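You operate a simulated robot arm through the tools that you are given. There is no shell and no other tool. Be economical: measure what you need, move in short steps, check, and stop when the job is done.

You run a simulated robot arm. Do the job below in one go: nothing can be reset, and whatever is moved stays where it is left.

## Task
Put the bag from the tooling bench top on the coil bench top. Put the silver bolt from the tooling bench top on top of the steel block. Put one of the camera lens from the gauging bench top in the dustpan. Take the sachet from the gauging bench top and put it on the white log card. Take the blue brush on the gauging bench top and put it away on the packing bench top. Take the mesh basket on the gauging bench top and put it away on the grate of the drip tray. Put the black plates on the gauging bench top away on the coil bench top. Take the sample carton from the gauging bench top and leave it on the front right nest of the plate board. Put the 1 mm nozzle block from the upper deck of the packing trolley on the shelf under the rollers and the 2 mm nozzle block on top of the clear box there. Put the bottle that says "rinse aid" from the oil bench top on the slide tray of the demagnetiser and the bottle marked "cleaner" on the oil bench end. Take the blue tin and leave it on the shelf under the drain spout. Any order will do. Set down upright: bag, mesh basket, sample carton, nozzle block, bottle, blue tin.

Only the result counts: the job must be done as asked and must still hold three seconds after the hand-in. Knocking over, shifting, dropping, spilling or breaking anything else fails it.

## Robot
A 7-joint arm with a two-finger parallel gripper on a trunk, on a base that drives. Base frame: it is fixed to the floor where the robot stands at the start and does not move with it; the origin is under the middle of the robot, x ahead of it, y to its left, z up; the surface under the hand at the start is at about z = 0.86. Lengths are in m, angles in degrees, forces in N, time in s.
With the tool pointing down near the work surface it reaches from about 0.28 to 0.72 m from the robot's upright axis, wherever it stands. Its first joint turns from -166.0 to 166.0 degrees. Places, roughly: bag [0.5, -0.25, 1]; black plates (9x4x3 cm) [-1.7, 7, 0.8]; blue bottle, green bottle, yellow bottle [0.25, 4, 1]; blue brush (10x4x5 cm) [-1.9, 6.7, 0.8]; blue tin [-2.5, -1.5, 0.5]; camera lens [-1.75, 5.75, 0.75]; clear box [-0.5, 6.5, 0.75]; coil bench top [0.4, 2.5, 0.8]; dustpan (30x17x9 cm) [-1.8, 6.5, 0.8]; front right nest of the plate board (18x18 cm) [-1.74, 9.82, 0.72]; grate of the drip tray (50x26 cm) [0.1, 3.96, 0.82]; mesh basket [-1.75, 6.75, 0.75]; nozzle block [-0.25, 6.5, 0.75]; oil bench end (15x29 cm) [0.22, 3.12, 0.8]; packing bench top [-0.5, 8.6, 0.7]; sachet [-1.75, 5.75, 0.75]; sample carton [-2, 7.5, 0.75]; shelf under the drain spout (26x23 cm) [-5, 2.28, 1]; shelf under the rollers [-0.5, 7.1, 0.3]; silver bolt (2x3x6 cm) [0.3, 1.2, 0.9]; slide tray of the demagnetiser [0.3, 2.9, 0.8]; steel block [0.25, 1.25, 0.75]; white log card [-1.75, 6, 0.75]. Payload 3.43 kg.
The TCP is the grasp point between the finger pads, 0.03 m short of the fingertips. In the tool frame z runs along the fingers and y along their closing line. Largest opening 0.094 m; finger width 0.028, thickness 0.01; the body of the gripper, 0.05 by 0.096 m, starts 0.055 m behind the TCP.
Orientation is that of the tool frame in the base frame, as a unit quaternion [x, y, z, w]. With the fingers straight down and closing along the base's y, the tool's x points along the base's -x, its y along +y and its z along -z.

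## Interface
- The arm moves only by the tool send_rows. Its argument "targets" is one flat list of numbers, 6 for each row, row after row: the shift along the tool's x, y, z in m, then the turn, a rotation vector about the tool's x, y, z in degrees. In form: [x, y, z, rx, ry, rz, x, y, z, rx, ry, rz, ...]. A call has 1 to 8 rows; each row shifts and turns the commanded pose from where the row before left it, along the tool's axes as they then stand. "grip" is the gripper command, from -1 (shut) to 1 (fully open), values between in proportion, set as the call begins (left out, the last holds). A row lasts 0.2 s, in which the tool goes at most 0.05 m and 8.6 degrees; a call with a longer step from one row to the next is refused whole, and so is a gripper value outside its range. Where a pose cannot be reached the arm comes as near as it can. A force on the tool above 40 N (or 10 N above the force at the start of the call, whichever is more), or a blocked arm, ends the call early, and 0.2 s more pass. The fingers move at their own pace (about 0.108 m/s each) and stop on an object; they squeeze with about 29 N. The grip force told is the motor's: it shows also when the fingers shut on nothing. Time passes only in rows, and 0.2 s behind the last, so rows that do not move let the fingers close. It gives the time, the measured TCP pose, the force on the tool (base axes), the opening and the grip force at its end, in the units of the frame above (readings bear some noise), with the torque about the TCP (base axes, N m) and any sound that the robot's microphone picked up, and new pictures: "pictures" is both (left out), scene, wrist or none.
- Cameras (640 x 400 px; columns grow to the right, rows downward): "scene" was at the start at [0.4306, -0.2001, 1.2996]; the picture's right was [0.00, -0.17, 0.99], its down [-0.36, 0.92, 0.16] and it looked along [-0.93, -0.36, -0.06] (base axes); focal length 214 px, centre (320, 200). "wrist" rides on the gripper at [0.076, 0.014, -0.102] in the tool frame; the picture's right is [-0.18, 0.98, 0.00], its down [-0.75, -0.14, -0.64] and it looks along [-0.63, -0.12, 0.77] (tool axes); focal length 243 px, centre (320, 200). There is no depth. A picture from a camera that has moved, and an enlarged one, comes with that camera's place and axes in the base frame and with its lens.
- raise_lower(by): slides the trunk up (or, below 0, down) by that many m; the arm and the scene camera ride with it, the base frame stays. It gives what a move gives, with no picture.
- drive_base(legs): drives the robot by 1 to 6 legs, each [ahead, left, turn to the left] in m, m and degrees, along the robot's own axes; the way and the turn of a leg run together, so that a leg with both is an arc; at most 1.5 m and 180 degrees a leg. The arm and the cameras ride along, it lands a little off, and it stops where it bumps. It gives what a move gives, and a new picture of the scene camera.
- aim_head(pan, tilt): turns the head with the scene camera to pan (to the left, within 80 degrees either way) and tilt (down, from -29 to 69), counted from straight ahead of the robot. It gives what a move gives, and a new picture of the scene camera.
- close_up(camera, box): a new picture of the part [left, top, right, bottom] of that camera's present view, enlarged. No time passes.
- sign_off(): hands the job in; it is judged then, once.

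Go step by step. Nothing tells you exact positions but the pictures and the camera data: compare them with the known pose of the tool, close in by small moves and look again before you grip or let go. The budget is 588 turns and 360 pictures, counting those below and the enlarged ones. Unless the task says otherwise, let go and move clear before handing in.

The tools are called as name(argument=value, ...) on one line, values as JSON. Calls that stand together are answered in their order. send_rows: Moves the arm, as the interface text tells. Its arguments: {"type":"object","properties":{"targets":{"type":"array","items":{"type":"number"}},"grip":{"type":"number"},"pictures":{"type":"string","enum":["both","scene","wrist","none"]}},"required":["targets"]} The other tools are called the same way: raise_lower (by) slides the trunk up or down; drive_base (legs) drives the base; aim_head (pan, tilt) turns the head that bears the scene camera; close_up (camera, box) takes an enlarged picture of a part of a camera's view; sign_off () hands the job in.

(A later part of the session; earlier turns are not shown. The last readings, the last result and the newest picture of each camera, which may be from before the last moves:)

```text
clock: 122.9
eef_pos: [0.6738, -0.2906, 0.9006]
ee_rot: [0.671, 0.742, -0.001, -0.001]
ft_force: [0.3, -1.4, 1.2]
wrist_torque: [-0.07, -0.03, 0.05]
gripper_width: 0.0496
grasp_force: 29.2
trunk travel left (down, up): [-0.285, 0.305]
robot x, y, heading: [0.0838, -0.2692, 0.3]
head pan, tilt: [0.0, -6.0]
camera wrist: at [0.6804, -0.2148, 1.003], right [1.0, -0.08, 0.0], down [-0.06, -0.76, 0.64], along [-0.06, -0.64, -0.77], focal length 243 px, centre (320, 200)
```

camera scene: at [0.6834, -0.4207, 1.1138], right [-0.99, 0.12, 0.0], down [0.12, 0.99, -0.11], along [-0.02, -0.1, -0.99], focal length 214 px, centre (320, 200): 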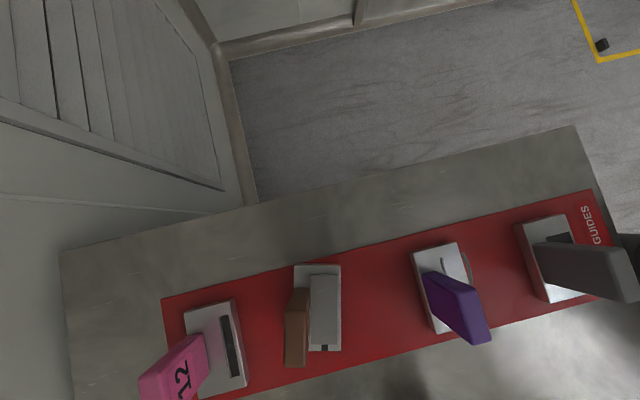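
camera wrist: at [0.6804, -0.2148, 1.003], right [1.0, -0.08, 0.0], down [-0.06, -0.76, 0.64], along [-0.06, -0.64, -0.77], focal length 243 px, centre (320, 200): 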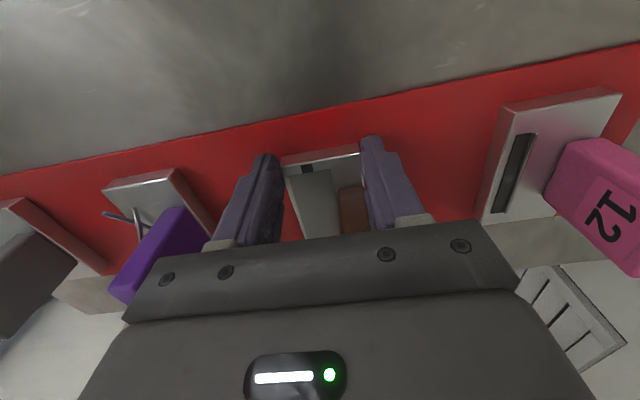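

Fixture 11 is in line with its neighbours again. I'll open, rise straight up, and check.

send_rows(targets=[0, 0, 0, 0, 0, 0, 0, 0, 0, 0, 0, 0, 0, 0, 0, 0, 0, 0], grip=1, pictures="none")

send_rows(targets=[0, 0, -0.03, 0, 0, 0, 0, 0, -0.04, 0, 0, 0, 0, 0, -0.05, 0, 0, 0, 0, 0, -0.05, 0, 0, 0, 0, 0, -0.05, 0, 0, 0, 0, 0, -0.05, 0, 0, 0], pictures="both")

```text
clock: 123.7
eef_pos: [0.6741, -0.2911, 0.8985]
ee_rot: [0.67, 0.742, -0.002, -0.001]
ft_force: [0.4, -0.1, -0.4]
wrist_torque: [-0.02, -0.01, 0.02]
gripper_width: 0.0943
grasp_force: 0.0
trunk travel left (down, up): [-0.285, 0.305]
robot x, y, heading: [0.0861, -0.2655, 0.4]
head pan, tilt: [0.0, -6.0]
```

```text
clock: 125.1
eef_pos: [0.6747, -0.2909, 1.1713]
ee_rot: [0.67, 0.743, -0.001, -0.001]
ft_force: [-0.7, -0.2, -0.4]
wrist_torque: [-0.03, -0.01, 0.02]
gripper_width: 0.0939
grasp_force: 0.1
trunk travel left (down, up): [-0.285, 0.305]
robot x, y, heading: [0.0858, -0.2659, 0.4]
head pan, tilt: [0.0, -6.0]
camera scene: at [0.6868, -0.4072, 1.2158], right [-0.99, -0.1, 0.0], down [-0.1, 0.99, -0.11], along [0.01, -0.11, -0.99], focal length 214 px, centre (320, 200)
camera wrist: at [0.6815, -0.2139, 1.2741], right [1.0, -0.08, 0.0], down [-0.06, -0.76, 0.64], along [-0.06, -0.64, -0.77], focal length 243 px, centre (320, 200)
```

scene: 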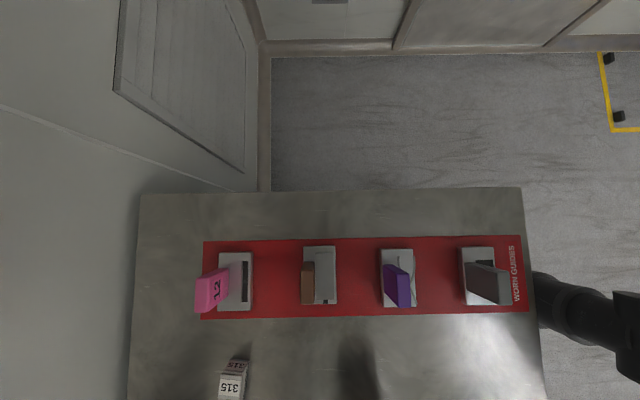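
wrist: 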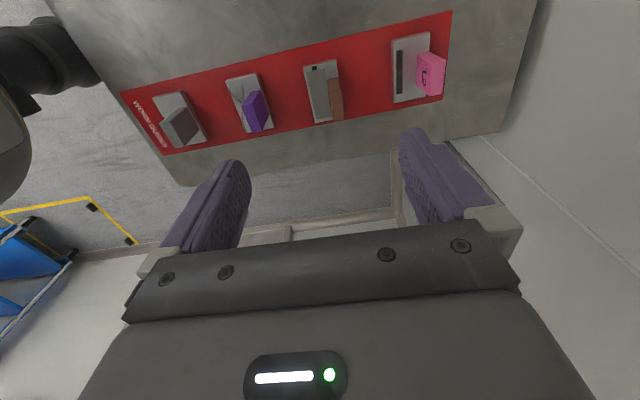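

Orientation and spacing look right again. I'll turn the tool back, back off, and head for the oil bench with the bottles.

send_rows(targets=[0, 0, 0, 0, 0, -8.4, 0, 0, 0, 0, 0, -8.4, 0, 0, 0, 0, 0, -8.4, 0, 0, 0, 0, 0, -8.4, 0, 0, 0, 0, 0, -8.4, 0, 0, 0, 0, 0, -8.4, 0, 0, 0, 0, 0, -8.4, 0, 0, 0, 0, 0, -8.4], pictures="none")

send_rows(targets=[0, 0, 0, 0, 0, -8.4, 0, 0, 0, 0, 0, -8.4, 0.04, 0, 0, 0, 0, 0, 0.04, 0, 0, 0, 0, 0, 0.04, 0, 0, 0, 0, 0, 0.04, 0, 0, 0, 0, 0, 0.04, 0, 0, 0, 0, 0], pictures="none")

drive_base(legs=[[-0.6, 0, 0], [0, 1.4, 0], [0, 1.4, 0], [0, 1.4, 0]])

```text
clock: 126.9
eef_pos: [0.6735, -0.2907, 1.1702]
ee_rot: [0.147, 0.989, -0.001, -0.001]
ft_force: [0.1, 0.0, -0.1]
wrist_torque: [0.0, -0.01, -0.03]
gripper_width: 0.0939
grasp_force: 0.0
trunk travel left (down, up): [-0.285, 0.305]
robot x, y, heading: [0.0888, -0.2693, 0.5]
head pan, tilt: [0.0, -6.0]
```

```text
clock: 128.5
eef_pos: [0.4713, -0.2912, 1.1691]
ee_rot: [0.002, 1.0, -0.001, -0.001]
ft_force: [-0.4, -0.4, 0.2]
wrist_torque: [0.0, 0.0, 0.02]
gripper_width: 0.094
grasp_force: 0.1
trunk travel left (down, up): [-0.285, 0.305]
robot x, y, heading: [0.0884, -0.2664, 0.5]
head pan, tilt: [0.0, -6.0]
```

```text
clock: 151.6
eef_pos: [-0.0845, 3.9039, 1.1695]
ee_rot: [0.013, 1.0, 0.0, -0.002]
ft_force: [0.7, 0.0, -0.3]
wrist_torque: [-0.03, -0.03, 0.02]
gripper_width: 0.0939
grasp_force: 0.0
trunk travel left (down, up): [-0.285, 0.305]
robot x, y, heading: [-0.4686, 3.9363, -0.9]
head pan, tilt: [0.0, -6.0]
camera scene: at [0.0367, 3.9015, 1.213], right [-0.03, -1.0, 0.0], down [-0.99, 0.03, -0.1], along [0.1, 0.0, -0.99], focal length 214 px, centre (320, 200)
```

scene: 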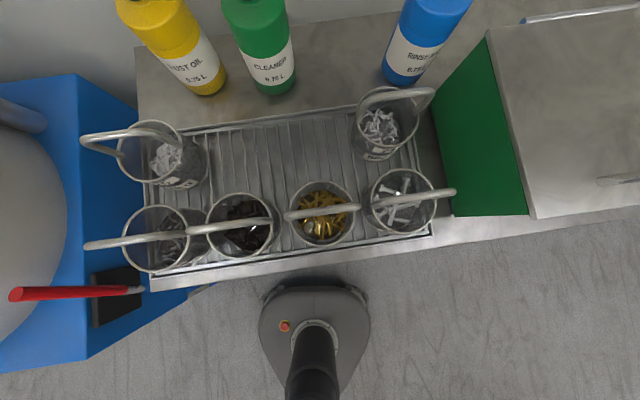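

The drip tray holds five mesh baskets with a free spot at the back centre. The green "Cleaner" and blue "Rinse aid" bottles stand behind it, and I'll zoom in on them.

close_up(camera="scene", box=[100, 0, 500, 250])

close_up(camera="wrist", box=[0, 0, 640, 400])

```text
1.60 times, centred on (300, 125) of scene
camera zoom: at [0.0367, 3.9015, 1.213], right [-0.03, -1.0, 0.0], down [-0.99, 0.03, -0.1], along [0.1, 0.0, -0.99], focal length 343 px, centre (352, 320)
```

zoom: 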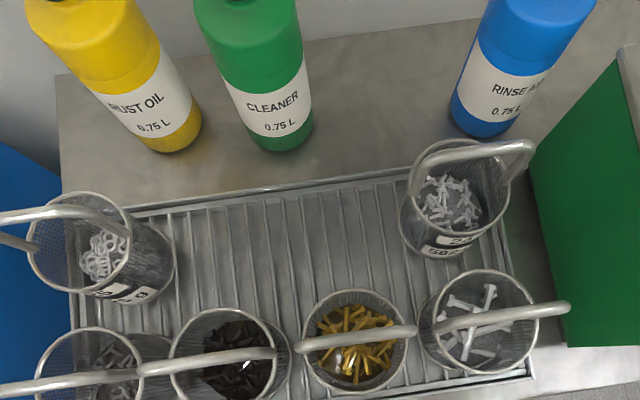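

```text
1.00 times, centred on (320, 200) of wrist (not enlarged: the box is as wide or as high as the picture)
camera zoom: at [-0.1581, 3.9184, 1.2721], right [0.21, 0.98, 0.0], down [0.75, -0.16, 0.64], along [0.63, -0.14, -0.77], focal length 243 px, centre (320, 200)
```

zoom: 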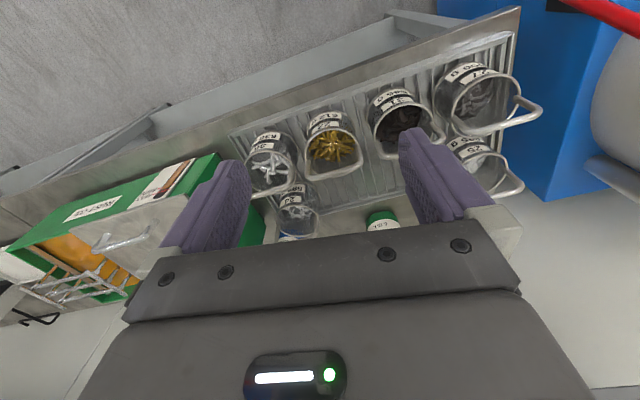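

I'll tilt the head further forward to see the bottle tops.

aim_head(pan=0, tilt=-29)

```text
clock: 152.5
eef_pos: [-0.0827, 3.9025, 1.1691]
ee_rot: [0.013, 1.0, -0.001, 0.0]
ft_force: [0.1, 0.3, -0.1]
wrist_torque: [0.0, 0.02, -0.01]
gripper_width: 0.0941
grasp_force: 0.1
trunk travel left (down, up): [-0.285, 0.305]
robot x, y, heading: [-0.4646, 3.9328, -1.0]
head pan, tilt: [0.0, -28.6]
camera scene: at [0.0675, 3.9005, 1.2328], right [-0.03, -1.0, 0.0], down [-0.88, 0.02, -0.48], along [0.48, -0.01, -0.88], focal length 214 px, centre (320, 200)
```

scene: 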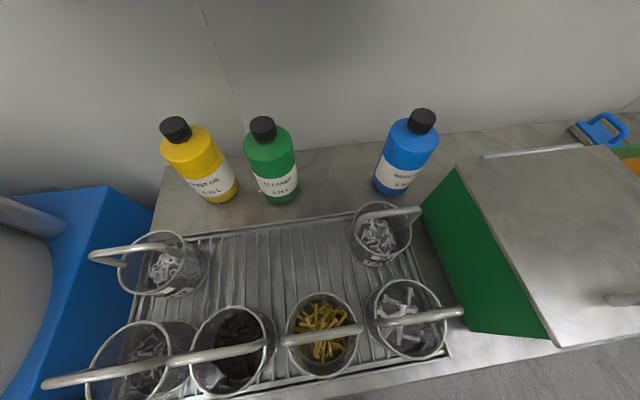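

The caps are at z≈0.985: rinse aid at (0.348, 3.727), cleaner at (0.337, 3.987). I'll drive closer and position above the rinse-aid cap.

drive_base(legs=[[0.15, -0.1, 1]])

```text
clock: 154.0
eef_pos: [0.0702, 3.8075, 1.1694]
ee_rot: [0.004, 1.0, 0.0, -0.001]
ft_force: [0.3, 0.7, -0.5]
wrist_torque: [0.02, 0.03, -0.01]
gripper_width: 0.0938
grasp_force: 0.1
trunk travel left (down, up): [-0.285, 0.305]
robot x, y, heading: [-0.3171, 3.8322, 0.2]
head pan, tilt: [0.0, -28.6]
camera scene: at [0.2195, 3.8074, 1.2324], right [-0.01, -1.0, 0.0], down [-0.88, 0.01, -0.48], along [0.48, 0.0, -0.88], focal length 214 px, centre (320, 200)
```

scene: 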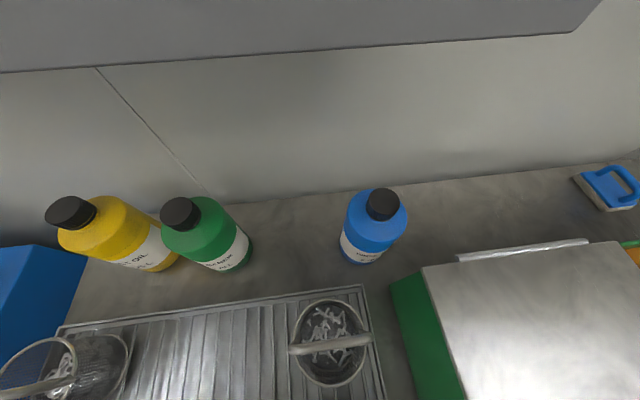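

A shelf edge hangs over the back of this bench, so I need its exact place before reaching in. I'll raise the trunk for a second viewpoint.

raise_lower(by=0.15)

close_up(camera="scene", box=[0, 0, 640, 400])

```text
clock: 155.8
eef_pos: [0.0681, 3.8079, 1.3186]
ee_rot: [0.004, 1.0, -0.001, -0.001]
ft_force: [-0.3, 0.6, 0.7]
wrist_torque: [-0.01, -0.02, 0.0]
gripper_width: 0.0941
grasp_force: 0.1
trunk travel left (down, up): [-0.435, 0.155]
robot x, y, heading: [-0.3155, 3.8366, 0.5]
head pan, tilt: [0.0, -28.6]
```

```text
1.00 times, centred on (320, 200) of scene (not enlarged: the box is as wide or as high as the picture)
camera zoom: at [0.2187, 3.8079, 1.3826], right [-0.01, -1.0, 0.0], down [-0.88, 0.01, -0.48], along [0.48, 0.0, -0.88], focal length 214 px, centre (320, 200)
```

zoom: 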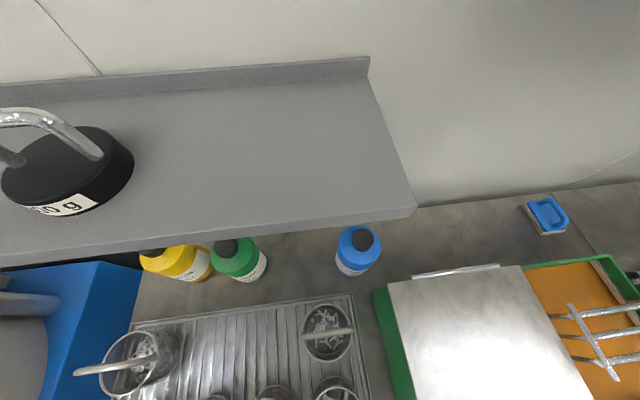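

The shelf edge is at x≈0.31, z≈1.19, overhanging the bottles, so I'll have to come in tilted. I'll zoom in on the rinse-aid bottle's cap shape first.

close_up(camera="scene", box=[320, 215, 400, 285])

raise_lower(by=-0.3)

close_up(camera="scene", box=[0, 0, 640, 400])

```text
5.71 times, centred on (360, 250) of scene
camera zoom: at [0.2187, 3.8079, 1.3826], right [-0.01, -1.0, 0.0], down [-0.88, 0.01, -0.48], along [0.48, 0.0, -0.88], focal length 1226 px, centre (91, -86)
```

zoom: 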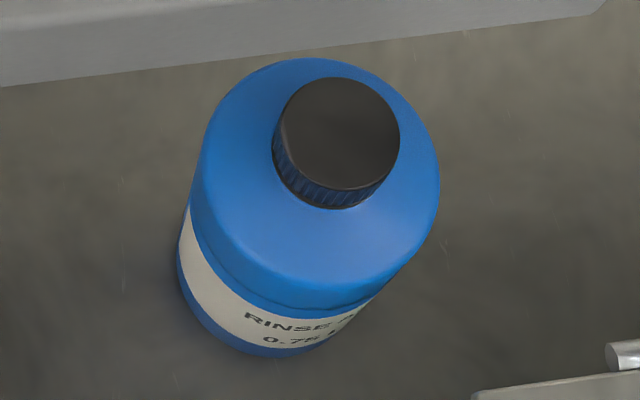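

```text
clock: 158.8
eef_pos: [0.0687, 3.8084, 1.0193]
ee_rot: [0.003, 1.0, 0.0, -0.001]
ft_force: [-1.0, -0.8, 0.0]
wrist_torque: [0.02, 0.02, -0.02]
gripper_width: 0.0939
grasp_force: 0.1
trunk travel left (down, up): [-0.135, 0.455]
robot x, y, heading: [-0.3131, 3.8318, 0.3]
head pan, tilt: [0.0, -28.6]
```

```text
1.00 times, centred on (320, 200) of scene (not enlarged: the box is as wide or as high as the picture)
camera zoom: at [0.2186, 3.808, 1.0829], right [-0.01, -1.0, 0.0], down [-0.88, 0.01, -0.48], along [0.48, 0.0, -0.88], focal length 214 px, centre (320, 200)
```

zoom: 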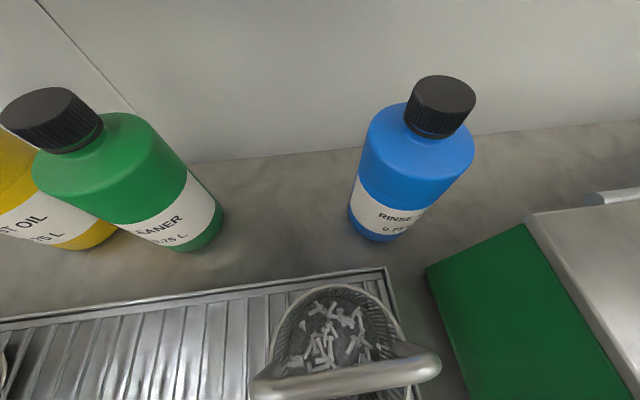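

Triangulated: the cap top is at (0.350, 3.723, 0.989), the body is 82 mm wide, the shelf edge is above and in front, a basket handle at z≈0.96 is to the left, and the box lid at 0.97 is to the right. I'll come in along a 30° tilted axis that clears all of these.

send_rows(targets=[0, 0, -0.043, 0, 0, 0, 0, 0, -0.043, 0, 0, 0, 0, 0, -0.043, 0, 0, 0, 0, 0, 0, 0, -7.5, 0, 0, 0, 0, 0, -7.5, 0, 0, 0, 0, 0, -7.5, 0, 0, 0, 0, 0, -7.5, 0], pictures="none")

send_rows(targets=[-0.0275, -0.0171, 0.033, 0, 0, 0, -0.0275, -0.0171, 0.033, 0, 0, 0, -0.0275, -0.0171, 0.033, 0, 0, 0, -0.0275, -0.0171, 0.033, 0, 0, 0, -0.0275, -0.0171, 0.033, 0, 0, 0], pictures="both")

```text
clock: 160.4
eef_pos: [0.0687, 3.807, 1.148]
ee_rot: [0.003, 0.966, -0.001, 0.259]
ft_force: [0.5, 0.1, -0.6]
wrist_torque: [-0.01, 0.03, 0.0]
gripper_width: 0.0941
grasp_force: 0.1
trunk travel left (down, up): [-0.135, 0.455]
robot x, y, heading: [-0.3142, 3.831, 0.3]
head pan, tilt: [0.0, -28.6]
```

```text
clock: 161.4
eef_pos: [0.2058, 3.7431, 1.098]
ee_rot: [-0.004, 0.965, -0.001, 0.263]
ft_force: [-62.3, -6.7, 19.0]
wrist_torque: [1.42, -9.34, 1.75]
gripper_width: 0.0939
grasp_force: 0.0
trunk travel left (down, up): [-0.135, 0.455]
robot x, y, heading: [-0.3202, 3.8325, -0.2]
head pan, tilt: [0.0, -28.6]
stopped in row 4: the force on the tool passed its limit at 64 N (the readings are from after the stop); the commanded pose is now the measured one
camera scene: at [0.3036, 3.7469, 1.2273], right [0.02, -1.0, -0.01], down [-0.52, 0.0, -0.85], along [0.85, 0.02, -0.52], focal length 214 px, centre (320, 200)
camera wrist: at [0.0889, 3.755, 1.1465], right [0.15, 0.98, 0.09], down [0.32, -0.13, 0.94], along [0.93, -0.11, -0.34], focal length 243 px, centre (320, 200)
```

scene: 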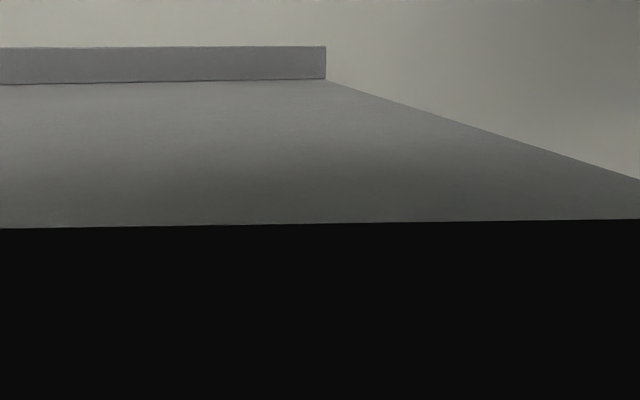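
wrist: 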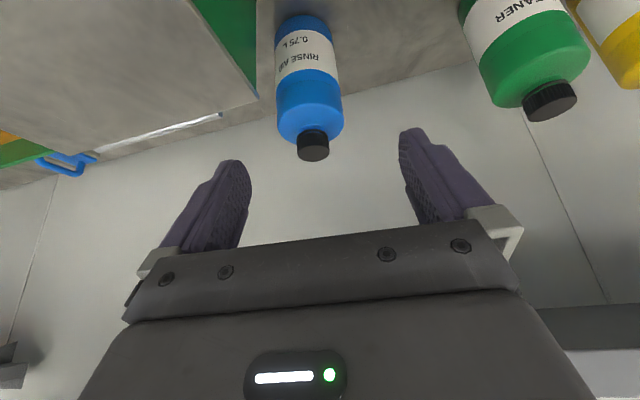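

The camera head on the hand is a solid part, and it touched the fixed shelf edge; nothing seems displaced. I'll back away first, then come at this bottle from the right-hand side, beyond the shelf's end.

send_rows(targets=[0.029, 0, -0.0167, 0, 0, 0, 0.029, 0, -0.0167, 0, 0, 0, 0.029, 0, -0.0167, 0, 0, 0, 0.029, 0, -0.0167, 0, 0, 0, 0, 0, 0, 0, 7.5, 0, 0, 0, 0, 0, 7.5, 0, 0, 0, 0, 0, 7.5, 0, 0, 0, 0, 0, 7.5, 0], pictures="none")

raise_lower(by=0.25)

aim_head(pan=0, tilt=-20)

```text
clock: 163.2
eef_pos: [0.083, 3.7431, 1.0909]
ee_rot: [-0.004, 1.0, -0.002, -0.002]
ft_force: [0.2, 0.1, 1.0]
wrist_torque: [0.01, -0.02, -0.02]
gripper_width: 0.094
grasp_force: 0.1
trunk travel left (down, up): [-0.135, 0.455]
robot x, y, heading: [-0.3184, 3.831, 0.5]
head pan, tilt: [0.0, -28.6]
```

```text
clock: 165.8
eef_pos: [0.0838, 3.7433, 1.3412]
ee_rot: [-0.003, 1.0, -0.002, -0.001]
ft_force: [1.1, 0.4, 0.5]
wrist_torque: [-0.01, 0.03, 0.02]
gripper_width: 0.0942
grasp_force: 0.1
trunk travel left (down, up): [-0.385, 0.205]
robot x, y, heading: [-0.3171, 3.8333, 0.2]
head pan, tilt: [0.0, -28.6]
```

```text
clock: 166.4
eef_pos: [0.0835, 3.7435, 1.3415]
ee_rot: [-0.003, 1.0, -0.002, 0.0]
ft_force: [0.9, -0.2, -0.2]
wrist_torque: [-0.03, -0.02, -0.01]
gripper_width: 0.0941
grasp_force: 0.1
trunk travel left (down, up): [-0.385, 0.205]
robot x, y, heading: [-0.3198, 3.8364, 0.3]
head pan, tilt: [0.0, -20.0]
camera scene: at [0.2235, 3.7459, 1.3958], right [0.01, -1.0, 0.0], down [-0.94, -0.01, -0.34], along [0.34, 0.0, -0.94], focal length 214 px, centre (320, 200)
```

scene: 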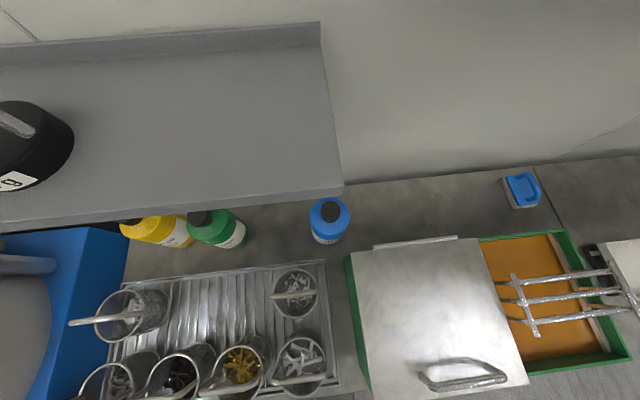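

Nothing has moved. I'll shift to the right, turn the tool a quarter turn so the head faces the upper side, and look along the tool.

drive_base(legs=[[0, -0.3, 0]])

send_rows(targets=[0, 0, 0, 0, 0, -8.2, 0, 0, 0, 0, 0, -8.2, 0, 0, 0, 0, 0, -8.2, 0, 0, 0, 0, 0, -8.2, 0, 0, 0, 0, 0, -8.2, 0, 0, 0, 0, 0, -8.2, 0, 0, 0, 0, 0, -8.2, 0, 0, 0, 0, 0, -8.2], pictures="none")

send_rows(targets=[0, 0, 0, 0, 0, -8.2, 0, 0, 0, 0, 0, -8.2, 0, 0, 0, 0, 0, -8.0], pictures="none")

send_rows(targets=[0, 0, 0, 0, -7.5, 0, 0, 0, 0, 0, -7.5, 0, 0, 0, 0, 0, -7.5, 0, 0, 0, 0, 0, -7.5, 0, 0, 0, 0, 0, -7.5, 0, 0, 0, 0, 0, -7.5, 0], pictures="none")

aim_head(pan=0, tilt=10)

```text
clock: 168.5
eef_pos: [0.0848, 3.4453, 1.3406]
ee_rot: [-0.003, 1.0, -0.001, 0.0]
ft_force: [0.1, 0.4, 0.6]
wrist_torque: [-0.02, 0.01, -0.02]
gripper_width: 0.0942
grasp_force: 0.0
trunk travel left (down, up): [-0.385, 0.205]
robot x, y, heading: [-0.3154, 3.5384, -0.2]
head pan, tilt: [0.0, -20.0]
camera scene: at [0.2239, 3.4481, 1.3957], right [0.0, -1.0, 0.0], down [-0.94, -0.01, -0.34], along [0.34, 0.0, -0.94], focal length 214 px, centre (320, 200)
```

scene: 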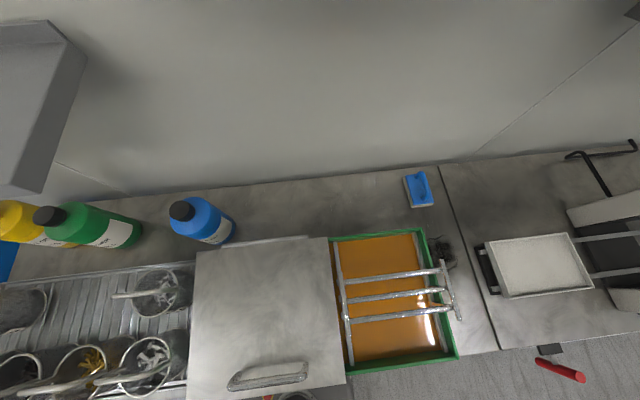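

```text
clock: 170.3
eef_pos: [0.0434, 3.5135, 1.3371]
ee_rot: [-0.543, 0.839, -0.001, -0.002]
ft_force: [-0.3, 0.8, -0.3]
wrist_torque: [-0.03, 0.0, -0.01]
gripper_width: 0.0942
grasp_force: 0.1
out of reach, approached as far as the arm can: row 7, 8
trunk travel left (down, up): [-0.385, 0.205]
robot x, y, heading: [-0.3163, 3.5379, 0.2]
head pan, tilt: [0.0, -20.0]
```

```text
clock: 171.1
eef_pos: [-0.0247, 3.5878, 1.3331]
ee_rot: [0.708, -0.706, 0.002, 0.003]
ft_force: [-0.1, -0.8, 0.0]
wrist_torque: [-0.03, 0.0, 0.01]
gripper_width: 0.0939
grasp_force: 0.0
out of reach, approached as far as the arm can: row 1, 2, 3
trunk travel left (down, up): [-0.385, 0.205]
robot x, y, heading: [-0.3168, 3.5353, 0.2]
head pan, tilt: [0.0, -20.0]
```

```text
clock: 172.5
eef_pos: [-0.055, 3.6321, 1.3673]
ee_rot: [-0.652, 0.655, 0.272, 0.268]
ft_force: [0.5, 0.2, -0.4]
wrist_torque: [-0.02, 0.03, -0.02]
gripper_width: 0.094
grasp_force: 0.2
out of reach, approached as far as the arm can: row 1, 2, 3, 4, 5, 6
trunk travel left (down, up): [-0.385, 0.205]
robot x, y, heading: [-0.3198, 3.5378, -0.1]
head pan, tilt: [0.0, -20.0]
```

```text
clock: 173.4
eef_pos: [-0.0548, 3.6309, 1.3673]
ee_rot: [-0.652, 0.656, 0.271, 0.267]
ft_force: [0.1, 1.2, 0.2]
wrist_torque: [-0.02, 0.06, 0.01]
gripper_width: 0.094
grasp_force: 0.1
trunk travel left (down, up): [-0.385, 0.205]
robot x, y, heading: [-0.3157, 3.5375, 0.1]
head pan, tilt: [0.0, 10.0]
camera scene: at [-0.0552, 3.6738, 1.4615], right [1.0, 0.0, -0.01], down [-0.01, -0.82, -0.57], along [-0.01, 0.57, -0.82], focal length 214 px, centre (320, 200)
```

scene: 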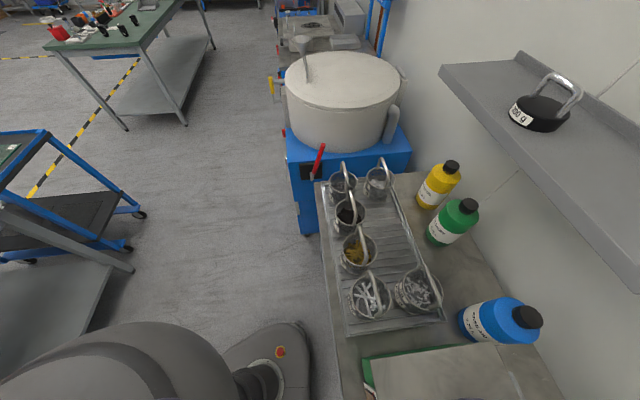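

That view helps, but the arm is near its limits with this yaw. I'll flip the tool the other way, head on the far side, which this arm can do easily.

send_rows(targets=[0, 0, 0, 0, 7.5, 0, 0, 0, 0, 0, 7.5, 0, 0, 0, 0, 0, 7.5, 0, 0, 0, 0, 0, 7.5, 0, 0, 0, 0, 0, 7.5, 0, 0, 0, 0, 0, 7.5, 0, 0, 0, 0, 0, 8.18, 0, 0, 0, 0, 0, 8.18], pictures="none")

send_rows(targets=[0, 0, 0, 0, 0, 8.18, 0, 0, 0, 0, 0, 8.18, 0, 0, 0, 0, 0, 8.18, 0, 0, 0, 0, 0, 8.18, 0, 0, 0, 0, 0, 8.18, 0, 0, 0, 0, 0, 8.18, 0, 0, 0, 0, 0, 8.18, 0, 0, 0, 0, 0, 8.18], pictures="none")

send_rows(targets=[0, 0, 0, 0, 0, 8.18, 0, 0, 0, 0, 0, 8.18, 0, 0, 0, 0, 0, 8.18, 0, 0, 0, 0, 0, 8.18, 0, 0, 0, 0, 0, 8.18, 0, 0, 0, 0, 0, 8.18, 0, 0, 0, 0, 0, 8.18, 0, 0, 0, 0, 0, 8.18], pictures="none")

send_rows(targets=[0, 0, 0, 0, 0, 8.18, 0, 0, 0, 0, 0, 8.18, 0, 0, 0, 0, 0, 8.18, 0, 0, 0, 0, 0, 8.18], pictures="wrist")

```text
refused: targets must hold 6 numbers for each row
```

```text
clock: 175.2
eef_pos: [-0.056, 3.6313, 1.3677]
ee_rot: [-0.197, 0.903, 0.373, 0.078]
ft_force: [-0.5, 0.4, -0.1]
wrist_torque: [0.01, 0.01, -0.04]
gripper_width: 0.0941
grasp_force: 0.0
trunk travel left (down, up): [-0.385, 0.205]
robot x, y, heading: [-0.3147, 3.5339, 0.2]
head pan, tilt: [0.0, 10.0]
```

```text
clock: 177.0
eef_pos: [-0.0563, 3.6314, 1.3676]
ee_rot: [0.323, 0.866, 0.357, -0.135]
ft_force: [-0.1, -0.3, -0.5]
wrist_torque: [-0.04, -0.02, 0.01]
gripper_width: 0.094
grasp_force: 0.1
trunk travel left (down, up): [-0.385, 0.205]
robot x, y, heading: [-0.3164, 3.5359, 0.1]
head pan, tilt: [0.0, 10.0]
```

```text
clock: 178.0
eef_pos: [-0.0558, 3.6309, 1.3664]
ee_rot: [0.553, 0.741, 0.303, -0.231]
ft_force: [0.8, -0.2, -0.8]
wrist_torque: [0.02, -0.03, -0.02]
gripper_width: 0.0939
grasp_force: 0.0
trunk travel left (down, up): [-0.385, 0.205]
robot x, y, heading: [-0.3161, 3.5371, 0.1]
head pan, tilt: [0.0, 10.0]
camera wrist: at [-0.0633, 3.6127, 1.4951], right [0.99, 0.08, 0.07], down [0.08, -0.99, -0.08], along [0.06, 0.09, -0.99], focal length 243 px, centre (320, 200)
```

wrist: 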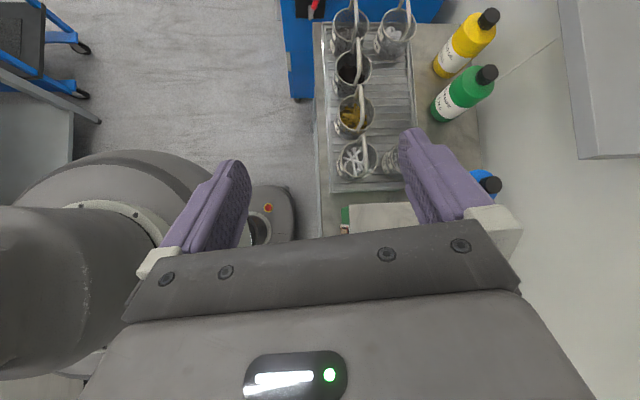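

Handily the tool is already pointing toward +y and down, with the wrist camera on top. I'll square the roll, reduce the tilt to 35°, and move over to the right of the bottle.

send_rows(targets=[0, 0, 0, 0, 0, 8.2, 0, 0, 0, 0, 0, 8.2, 0, 0, 0, 0, -5, 0, 0, 0, 0, 0, -5, 0, 0, 0.045, 0, 0, 0, 0, 0, 0.045, 0, 0, 0, 0, 0, 0.045, 0, 0, 0, 0, 0, 0.045, 0, 0, 0, 0], pictures="none")

send_rows(targets=[0, 0.045, 0, 0, 0, 0, 0, 0.045, 0, 0, 0, 0, 0, 0.045, 0, 0, 0, 0, 0, 0.045, 0, 0, 0, 0, 0, 0.045, 0, 0, 0, 0], pictures="wrist")

```text
clock: 179.8
eef_pos: [0.1257, 3.6295, 1.3669]
ee_rot: [0.674, 0.676, 0.21, -0.212]
ft_force: [0.3, -0.9, -1.0]
wrist_torque: [-0.02, 0.01, 0.02]
gripper_width: 0.0941
grasp_force: 0.1
trunk travel left (down, up): [-0.385, 0.205]
robot x, y, heading: [-0.3153, 3.5391, 0.0]
head pan, tilt: [0.0, 10.0]
```

```text
clock: 180.7
eef_pos: [0.2584, 3.6289, 1.3669]
ee_rot: [0.67, 0.681, 0.203, -0.216]
ft_force: [-36.8, -8.3, 2.1]
wrist_torque: [0.12, -0.46, -0.1]
gripper_width: 0.0739
grasp_force: 0.1
trunk travel left (down, up): [-0.385, 0.205]
robot x, y, heading: [-0.3164, 3.5335, -0.4]
head pan, tilt: [0.0, 10.0]
stopped in row 4: the force on the tool passed its limit at 51 N (the readings are from after the stop); the commanded pose is now the measured one
camera wrist: at [0.2742, 3.6334, 1.4944], right [0.98, -0.13, -0.12], down [-0.12, -0.99, 0.11], along [-0.13, -0.09, -0.99], focal length 243 px, centre (320, 200)
```

wrist: 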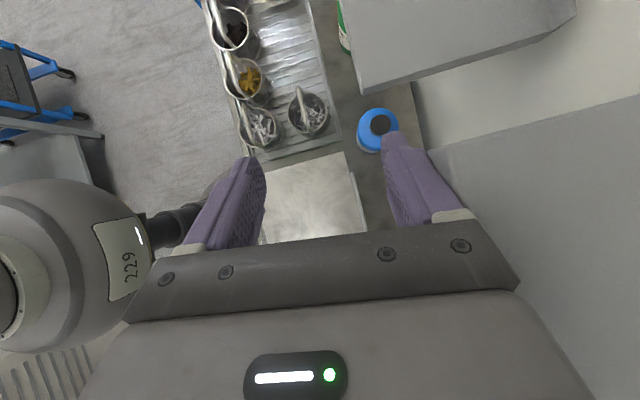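

The right finger touched something at x≈0.305, z≈1.35 that I hadn't expected. I'll look with the head camera before moving.

close_up(camera="scene", box=[0, 0, 640, 400])

```text
1.00 times, centred on (320, 200) of scene (not enlarged: the box is as wide or as high as the picture)
camera zoom: at [0.2598, 3.5324, 1.3452], right [-1.0, -0.02, 0.01], down [0.0, 0.71, 0.7], along [-0.02, 0.7, -0.71], focal length 214 px, centre (320, 200)
```

zoom: 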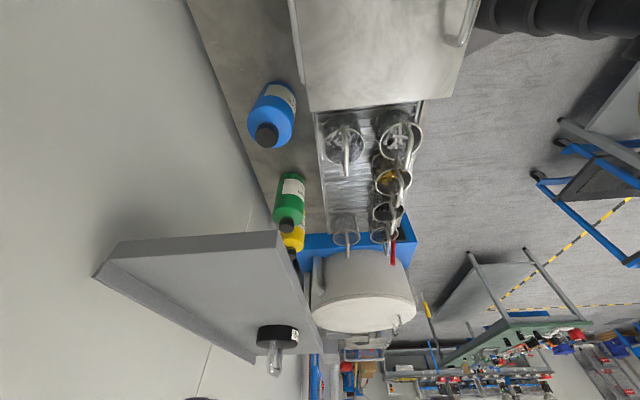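

aim_head(pan=70, tilt=10)

```text
clock: 182.1
eef_pos: [0.2498, 3.6328, 1.3672]
ee_rot: [0.672, 0.68, 0.199, -0.218]
ft_force: [-96.4, 4.4, -50.2]
wrist_torque: [4.66, 1.99, -8.78]
gripper_width: 0.0901
grasp_force: 0.1
trunk travel left (down, up): [-0.385, 0.205]
robot x, y, heading: [-0.3131, 3.534, 0.0]
head pan, tilt: [70.0, 10.0]
camera scene: at [0.2978, 3.5275, 1.3545], right [-0.88, 0.27, -0.4], down [-0.07, 0.75, 0.66], along [0.48, 0.61, -0.64], focal length 214 px, centre (320, 200)
```

scene: 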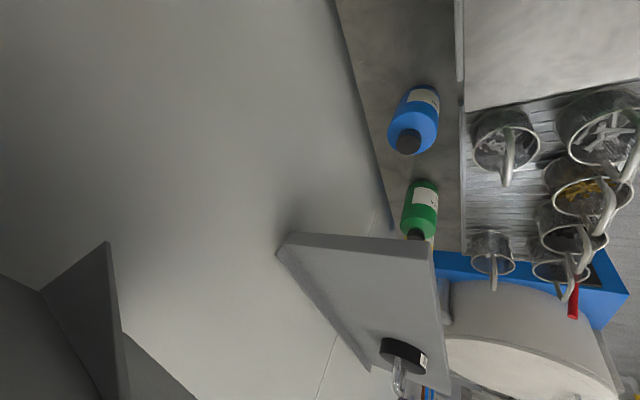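

The panned head pressed against something too, and I now see a second, higher shelf at the left of the picture. I'll back out along -x at once, then fold the head in.

send_rows(targets=[0, -0.04, 0, 0, 0, 0, 0, -0.045, 0, 0, 0, 0, 0, -0.045, 0, 0, 0, 0], pictures="none")

aim_head(pan=0, tilt=10)

send_rows(targets=[0, -0.045, 0, 0, 0, 0, 0, -0.045, 0, 0, 0, 0], pictures="both")

```text
clock: 182.9
eef_pos: [0.1394, 3.6245, 1.3657]
ee_rot: [0.671, 0.679, 0.204, -0.215]
ft_force: [0.2, -1.0, -0.3]
wrist_torque: [-0.02, 0.0, 0.03]
gripper_width: 0.0942
grasp_force: 0.1
trunk travel left (down, up): [-0.385, 0.205]
robot x, y, heading: [-0.3181, 3.5383, 0.2]
head pan, tilt: [70.0, 10.0]
```

```text
clock: 184.3
eef_pos: [0.1397, 3.6255, 1.3661]
ee_rot: [0.672, 0.679, 0.204, -0.215]
ft_force: [0.0, -0.3, 0.6]
wrist_torque: [0.0, 0.01, 0.01]
gripper_width: 0.0942
grasp_force: 0.1
trunk travel left (down, up): [-0.385, 0.205]
robot x, y, heading: [-0.3199, 3.5346, 0.2]
head pan, tilt: [0.0, 10.0]
camera scene: at [0.1403, 3.53, 1.344], right [-1.0, -0.01, 0.01], down [0.0, 0.71, 0.7], along [-0.02, 0.7, -0.71], focal length 214 px, centre (320, 200)
```

scene: 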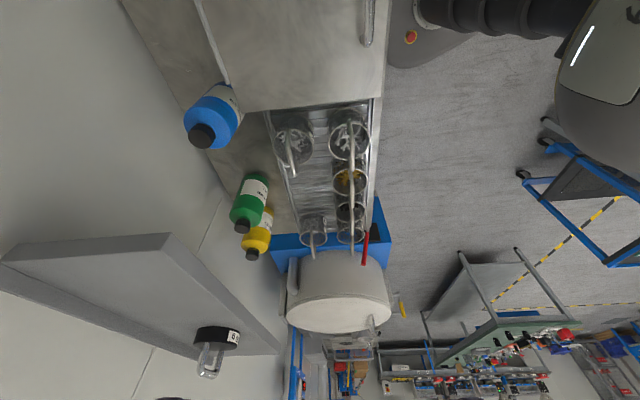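

```text
clock: 184.9
eef_pos: [0.0456, 3.6248, 1.3671]
ee_rot: [0.672, 0.678, 0.204, -0.215]
ft_force: [-0.1, -0.5, 0.1]
wrist_torque: [0.02, -0.03, 0.0]
gripper_width: 0.0941
grasp_force: 0.1
trunk travel left (down, up): [-0.385, 0.205]
robot x, y, heading: [-0.3218, 3.5386, -0.0]
head pan, tilt: [0.0, 10.0]
camera scene: at [0.0478, 3.5286, 1.3457], right [-1.0, -0.01, 0.01], down [0.0, 0.71, 0.7], along [-0.02, 0.7, -0.71], focal length 214 px, centre (320, 200)
camera wrist: at [0.0625, 3.6293, 1.495], right [0.98, -0.14, -0.12], down [-0.13, -0.99, 0.1], along [-0.13, -0.09, -0.99], focal length 243 px, centre (320, 200)
```

scene: 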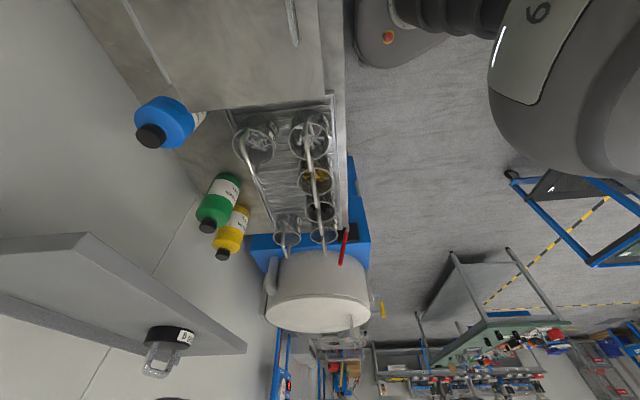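
wrist: 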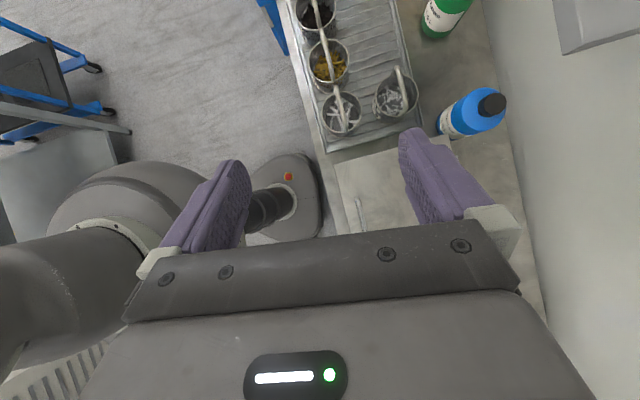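

There's a second shelf overhead on this side, so a side approach is out. New plan: from the front, tool tilted about 60°, head folded, gripping the cap, which threads between basket handle and box lid. I'll restore the tool first.

drive_base(legs=[[-0.15, 0, 0]])

send_rows(targets=[0, 0, 0, 0, -7, 0, 0, 0, 0, 0, -7, 0, 0, 0, 0, 0, -7, 0, 0, 0, 0, 0, -7, 0, 0, 0, 0, 0, -7, 0, 0, 0, 0, 0, 0, -8.18, 0, 0, 0, 0, 0, -8.18, 0, 0, 0, 0, 0, -8.18], pictures="none")

send_rows(targets=[0, 0, 0, 0, 0, -8.18, 0, 0, 0, 0, 0, -8.18, 0, 0, 0, 0, 0, -8.18, 0, 0, 0, 0, 0, -8.18, 0, 0, 0, 0, 0, -8.18, 0, 0, 0, 0, 0, -8.18, 0, 0, 0, 0, 0, -8.18, 0, 0, 0, 0, 0, -8.18], pictures="none")

aim_head(pan=0, tilt=-29)

```text
clock: 186.3
eef_pos: [-0.1039, 3.6245, 1.3672]
ee_rot: [0.672, 0.679, 0.203, -0.215]
ft_force: [-0.6, -0.5, -0.9]
wrist_torque: [-0.02, -0.05, -0.03]
gripper_width: 0.094
grasp_force: 0.0
trunk travel left (down, up): [-0.385, 0.205]
robot x, y, heading: [-0.4657, 3.5355, 0.0]
head pan, tilt: [0.0, 10.0]
camera scene: at [-0.1032, 3.5284, 1.3458], right [-1.0, -0.01, 0.01], down [0.0, 0.71, 0.7], along [-0.02, 0.7, -0.71], focal length 214 px, centre (320, 200)
```

scene: 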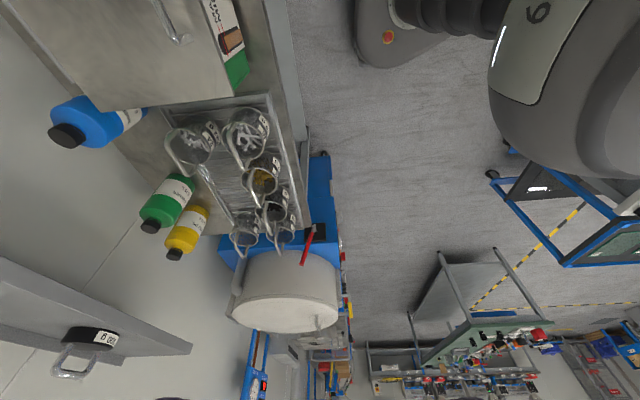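

```text
clock: 188.1
eef_pos: [-0.1042, 3.6249, 1.3667]
ee_rot: [0.534, 0.845, -0.008, -0.003]
ft_force: [-0.6, -0.3, 0.2]
wrist_torque: [0.02, 0.01, -0.01]
gripper_width: 0.094
grasp_force: 0.2
trunk travel left (down, up): [-0.385, 0.205]
robot x, y, heading: [-0.4707, 3.5385, 0.1]
head pan, tilt: [0.0, 10.0]
```

```text
clock: 189.9
eef_pos: [-0.1008, 3.6245, 1.366]
ee_rot: [-0.008, 1.0, -0.005, -0.007]
ft_force: [0.0, 0.1, 0.8]
wrist_torque: [0.01, 0.03, -0.02]
gripper_width: 0.0943
grasp_force: 0.1
trunk travel left (down, up): [-0.385, 0.205]
robot x, y, heading: [-0.4647, 3.5374, -0.1]
head pan, tilt: [0.0, 10.0]
```

```text
clock: 191.0
eef_pos: [-0.1014, 3.6255, 1.366]
ee_rot: [-0.007, 1.0, -0.005, -0.007]
ft_force: [0.5, -0.7, 0.0]
wrist_torque: [0.01, 0.01, 0.04]
gripper_width: 0.0939
grasp_force: 0.1
trunk travel left (down, up): [-0.385, 0.205]
robot x, y, heading: [-0.4656, 3.5331, 0.1]
head pan, tilt: [0.0, -28.6]
camera scene: at [0.0485, 3.6293, 1.4287], right [0.01, -1.0, 0.01], down [-0.88, -0.02, -0.47], along [0.47, 0.0, -0.88], focal length 214 px, centre (320, 200)
```

scene: 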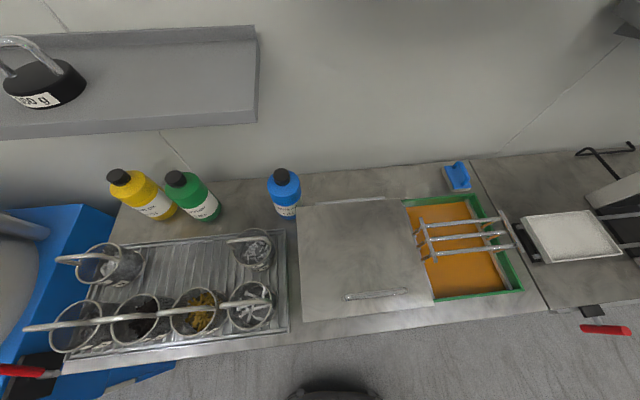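

Now it's clear: the obstacle was something on the wall above z≈1.3, and shelf A ends at y≈3.73. I'll go in from the front with 55° tilt and 10° yaw, head mostly folded, gripping the cap at about (0.349, 3.723, 0.984).

drive_base(legs=[[0.13, 0.1, 0]])

raise_lower(by=-0.2)

send_rows(targets=[0, 0, 0, 0, 0, -5, 0, 0, 0, 0, 0, -5, 0, 0, 0, 0, -8, 0, 0, 0, 0, 0, -8, 0, 0, 0, 0, 0, -8, 0, 0, 0, 0, 0, -8, 0, 0, 0, 0, 0, -8, 0, 0, 0, 0, 0, -8, 0], pictures="none")

aim_head(pan=0, tilt=15)

send_rows(targets=[0, 0, 0, 0, -7, 0], pictures="wrist")

```text
clock: 192.4
eef_pos: [0.0304, 3.7273, 1.3673]
ee_rot: [-0.005, 1.0, -0.006, -0.007]
ft_force: [0.2, 0.0, -0.5]
wrist_torque: [0.0, 0.0, 0.0]
gripper_width: 0.0941
grasp_force: 0.0
trunk travel left (down, up): [-0.385, 0.205]
robot x, y, heading: [-0.3398, 3.6366, 0.2]
head pan, tilt: [0.0, -28.6]
camera scene: at [0.1807, 3.7321, 1.4282], right [0.01, -1.0, 0.01], down [-0.88, -0.01, -0.47], along [0.47, 0.0, -0.88], focal length 214 px, centre (320, 200)
```

scene: 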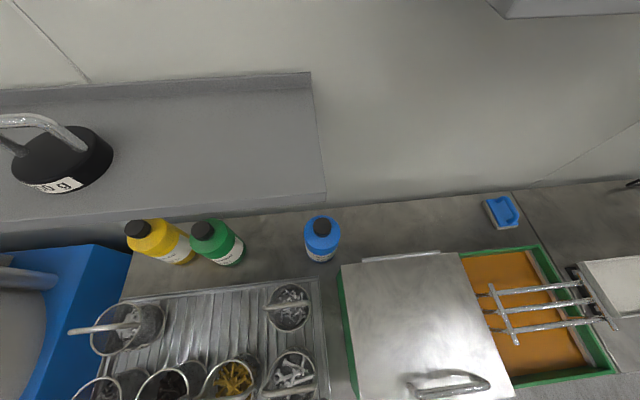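

```text
clock: 194.6
eef_pos: [0.0287, 3.727, 1.1656]
ee_rot: [-0.005, 1.0, -0.006, -0.008]
ft_force: [0.5, -0.4, -0.3]
wrist_torque: [0.03, -0.01, -0.01]
gripper_width: 0.0941
grasp_force: 0.1
trunk travel left (down, up): [-0.185, 0.405]
robot x, y, heading: [-0.3393, 3.6392, -0.2]
head pan, tilt: [0.0, -28.6]
```

```text
clock: 196.4
eef_pos: [0.0576, 3.7368, 1.1886]
ee_rot: [-0.087, 0.912, 0.034, 0.4]
ft_force: [0.5, 0.2, 0.6]
wrist_torque: [-0.01, 0.04, 0.01]
gripper_width: 0.0944
grasp_force: 0.0
out of reach, approached as far as the arm can: row 7, 8
trunk travel left (down, up): [-0.185, 0.405]
robot x, y, heading: [-0.3381, 3.6376, -0.1]
head pan, tilt: [0.0, -28.6]
```

```text
clock: 197.5
eef_pos: [0.0582, 3.7362, 1.1884]
ee_rot: [-0.087, 0.913, 0.034, 0.397]
ft_force: [-0.4, -0.4, -0.5]
wrist_torque: [0.0, 0.01, 0.0]
gripper_width: 0.094
grasp_force: 0.1
trunk travel left (down, up): [-0.185, 0.405]
robot x, y, heading: [-0.3364, 3.6379, -0.2]
head pan, tilt: [0.0, 15.0]
camera scene: at [0.0887, 3.7446, 1.2771], right [0.18, -0.98, 0.01], down [-0.83, -0.16, -0.53], along [0.52, 0.09, -0.85], focal length 214 px, centre (320, 200)
```

scene: 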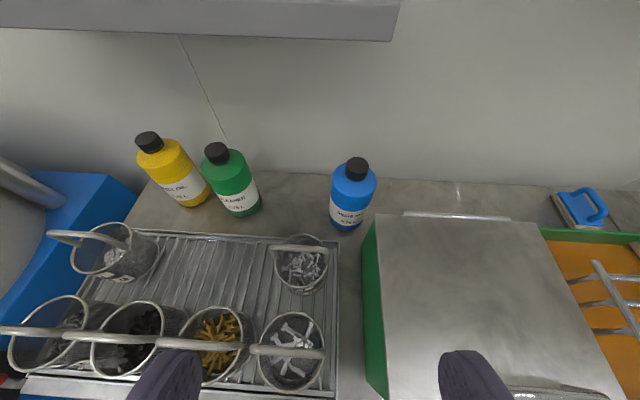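

```text
clock: 197.9
eef_pos: [0.0773, 3.7435, 1.2007]
ee_rot: [-0.084, 0.887, 0.039, 0.452]
ft_force: [0.2, -0.1, 0.6]
wrist_torque: [0.01, 0.02, 0.02]
gripper_width: 0.094
grasp_force: 0.1
out of reach, approached as far as the arm can: row 1
trunk travel left (down, up): [-0.185, 0.405]
robot x, y, heading: [-0.3393, 3.6351, 0.1]
head pan, tilt: [0.0, 15.0]
camera wrist: at [-0.0514, 3.7324, 1.1995], right [-0.07, 0.99, 0.14], down [-0.05, -0.15, 0.99], along [1.0, 0.07, 0.06], focal length 243 px, centre (320, 200)
```

wrist: 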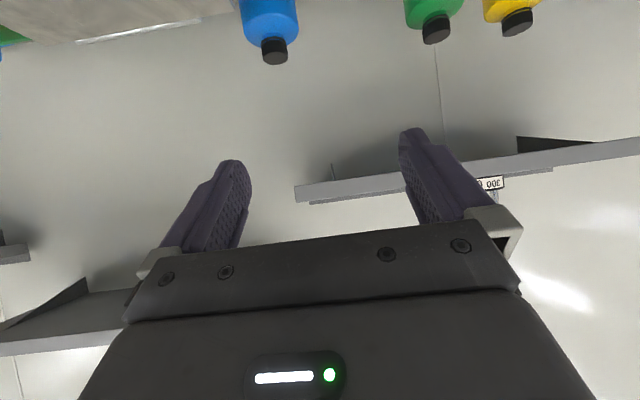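

I'm at about 54° tilt, and both shelves are now visible: A ends at y≈3.72 with its underside at z≈1.20. I'll move to the pre-grasp point in front of the cap.

send_rows(targets=[-0.0063, -0.0118, 0.0424, 0, 0, 0, -0.0063, -0.0118, 0.0424, 0, 0, 0, -0.0063, -0.0118, 0.0424, 0, 0, 0, -0.0063, -0.0118, 0.0424, 0, 0, 0, -0.0063, -0.0118, 0.0424, 0, 0, 0, 0, 0, 0, 0, 0, 0], pictures="both")

```text
clock: 199.3
eef_pos: [0.2711, 3.7189, 1.104]
ee_rot: [-0.085, 0.885, 0.04, 0.456]
ft_force: [-24.4, -1.2, 10.2]
wrist_torque: [0.16, -2.79, -0.01]
gripper_width: 0.094
grasp_force: 0.1
trunk travel left (down, up): [-0.185, 0.405]
robot x, y, heading: [-0.3364, 3.6379, -0.3]
head pan, tilt: [0.0, 15.0]
camera scene: at [0.2908, 3.7258, 1.1962], right [0.19, -0.98, 0.01], down [-0.76, -0.15, -0.63], along [0.62, 0.11, -0.77], focal length 214 px, centre (320, 200)
camera wrist: at [0.1432, 3.7085, 1.1021], right [-0.08, 0.99, 0.14], down [-0.06, -0.15, 0.99], along [1.0, 0.07, 0.07], focal length 243 px, centre (320, 200)
```

scene: 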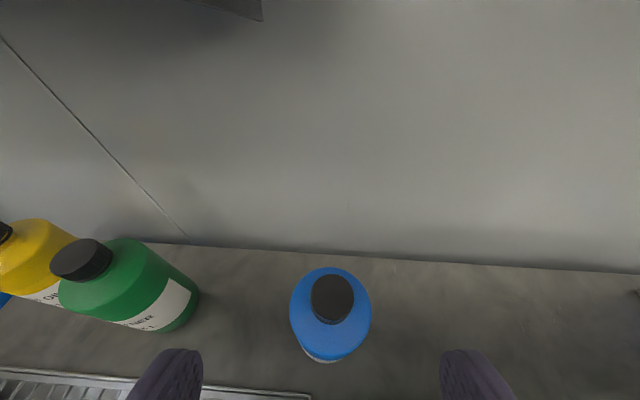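
wrist: 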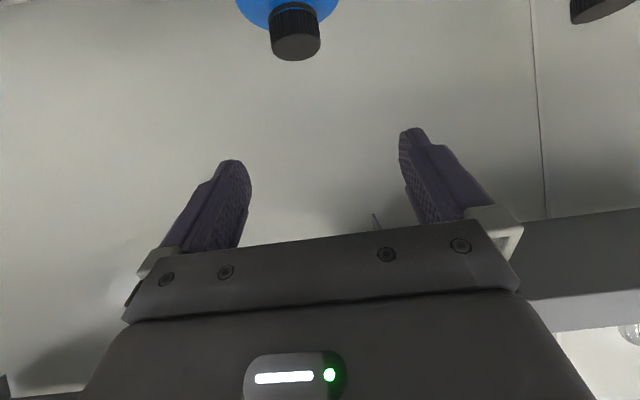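

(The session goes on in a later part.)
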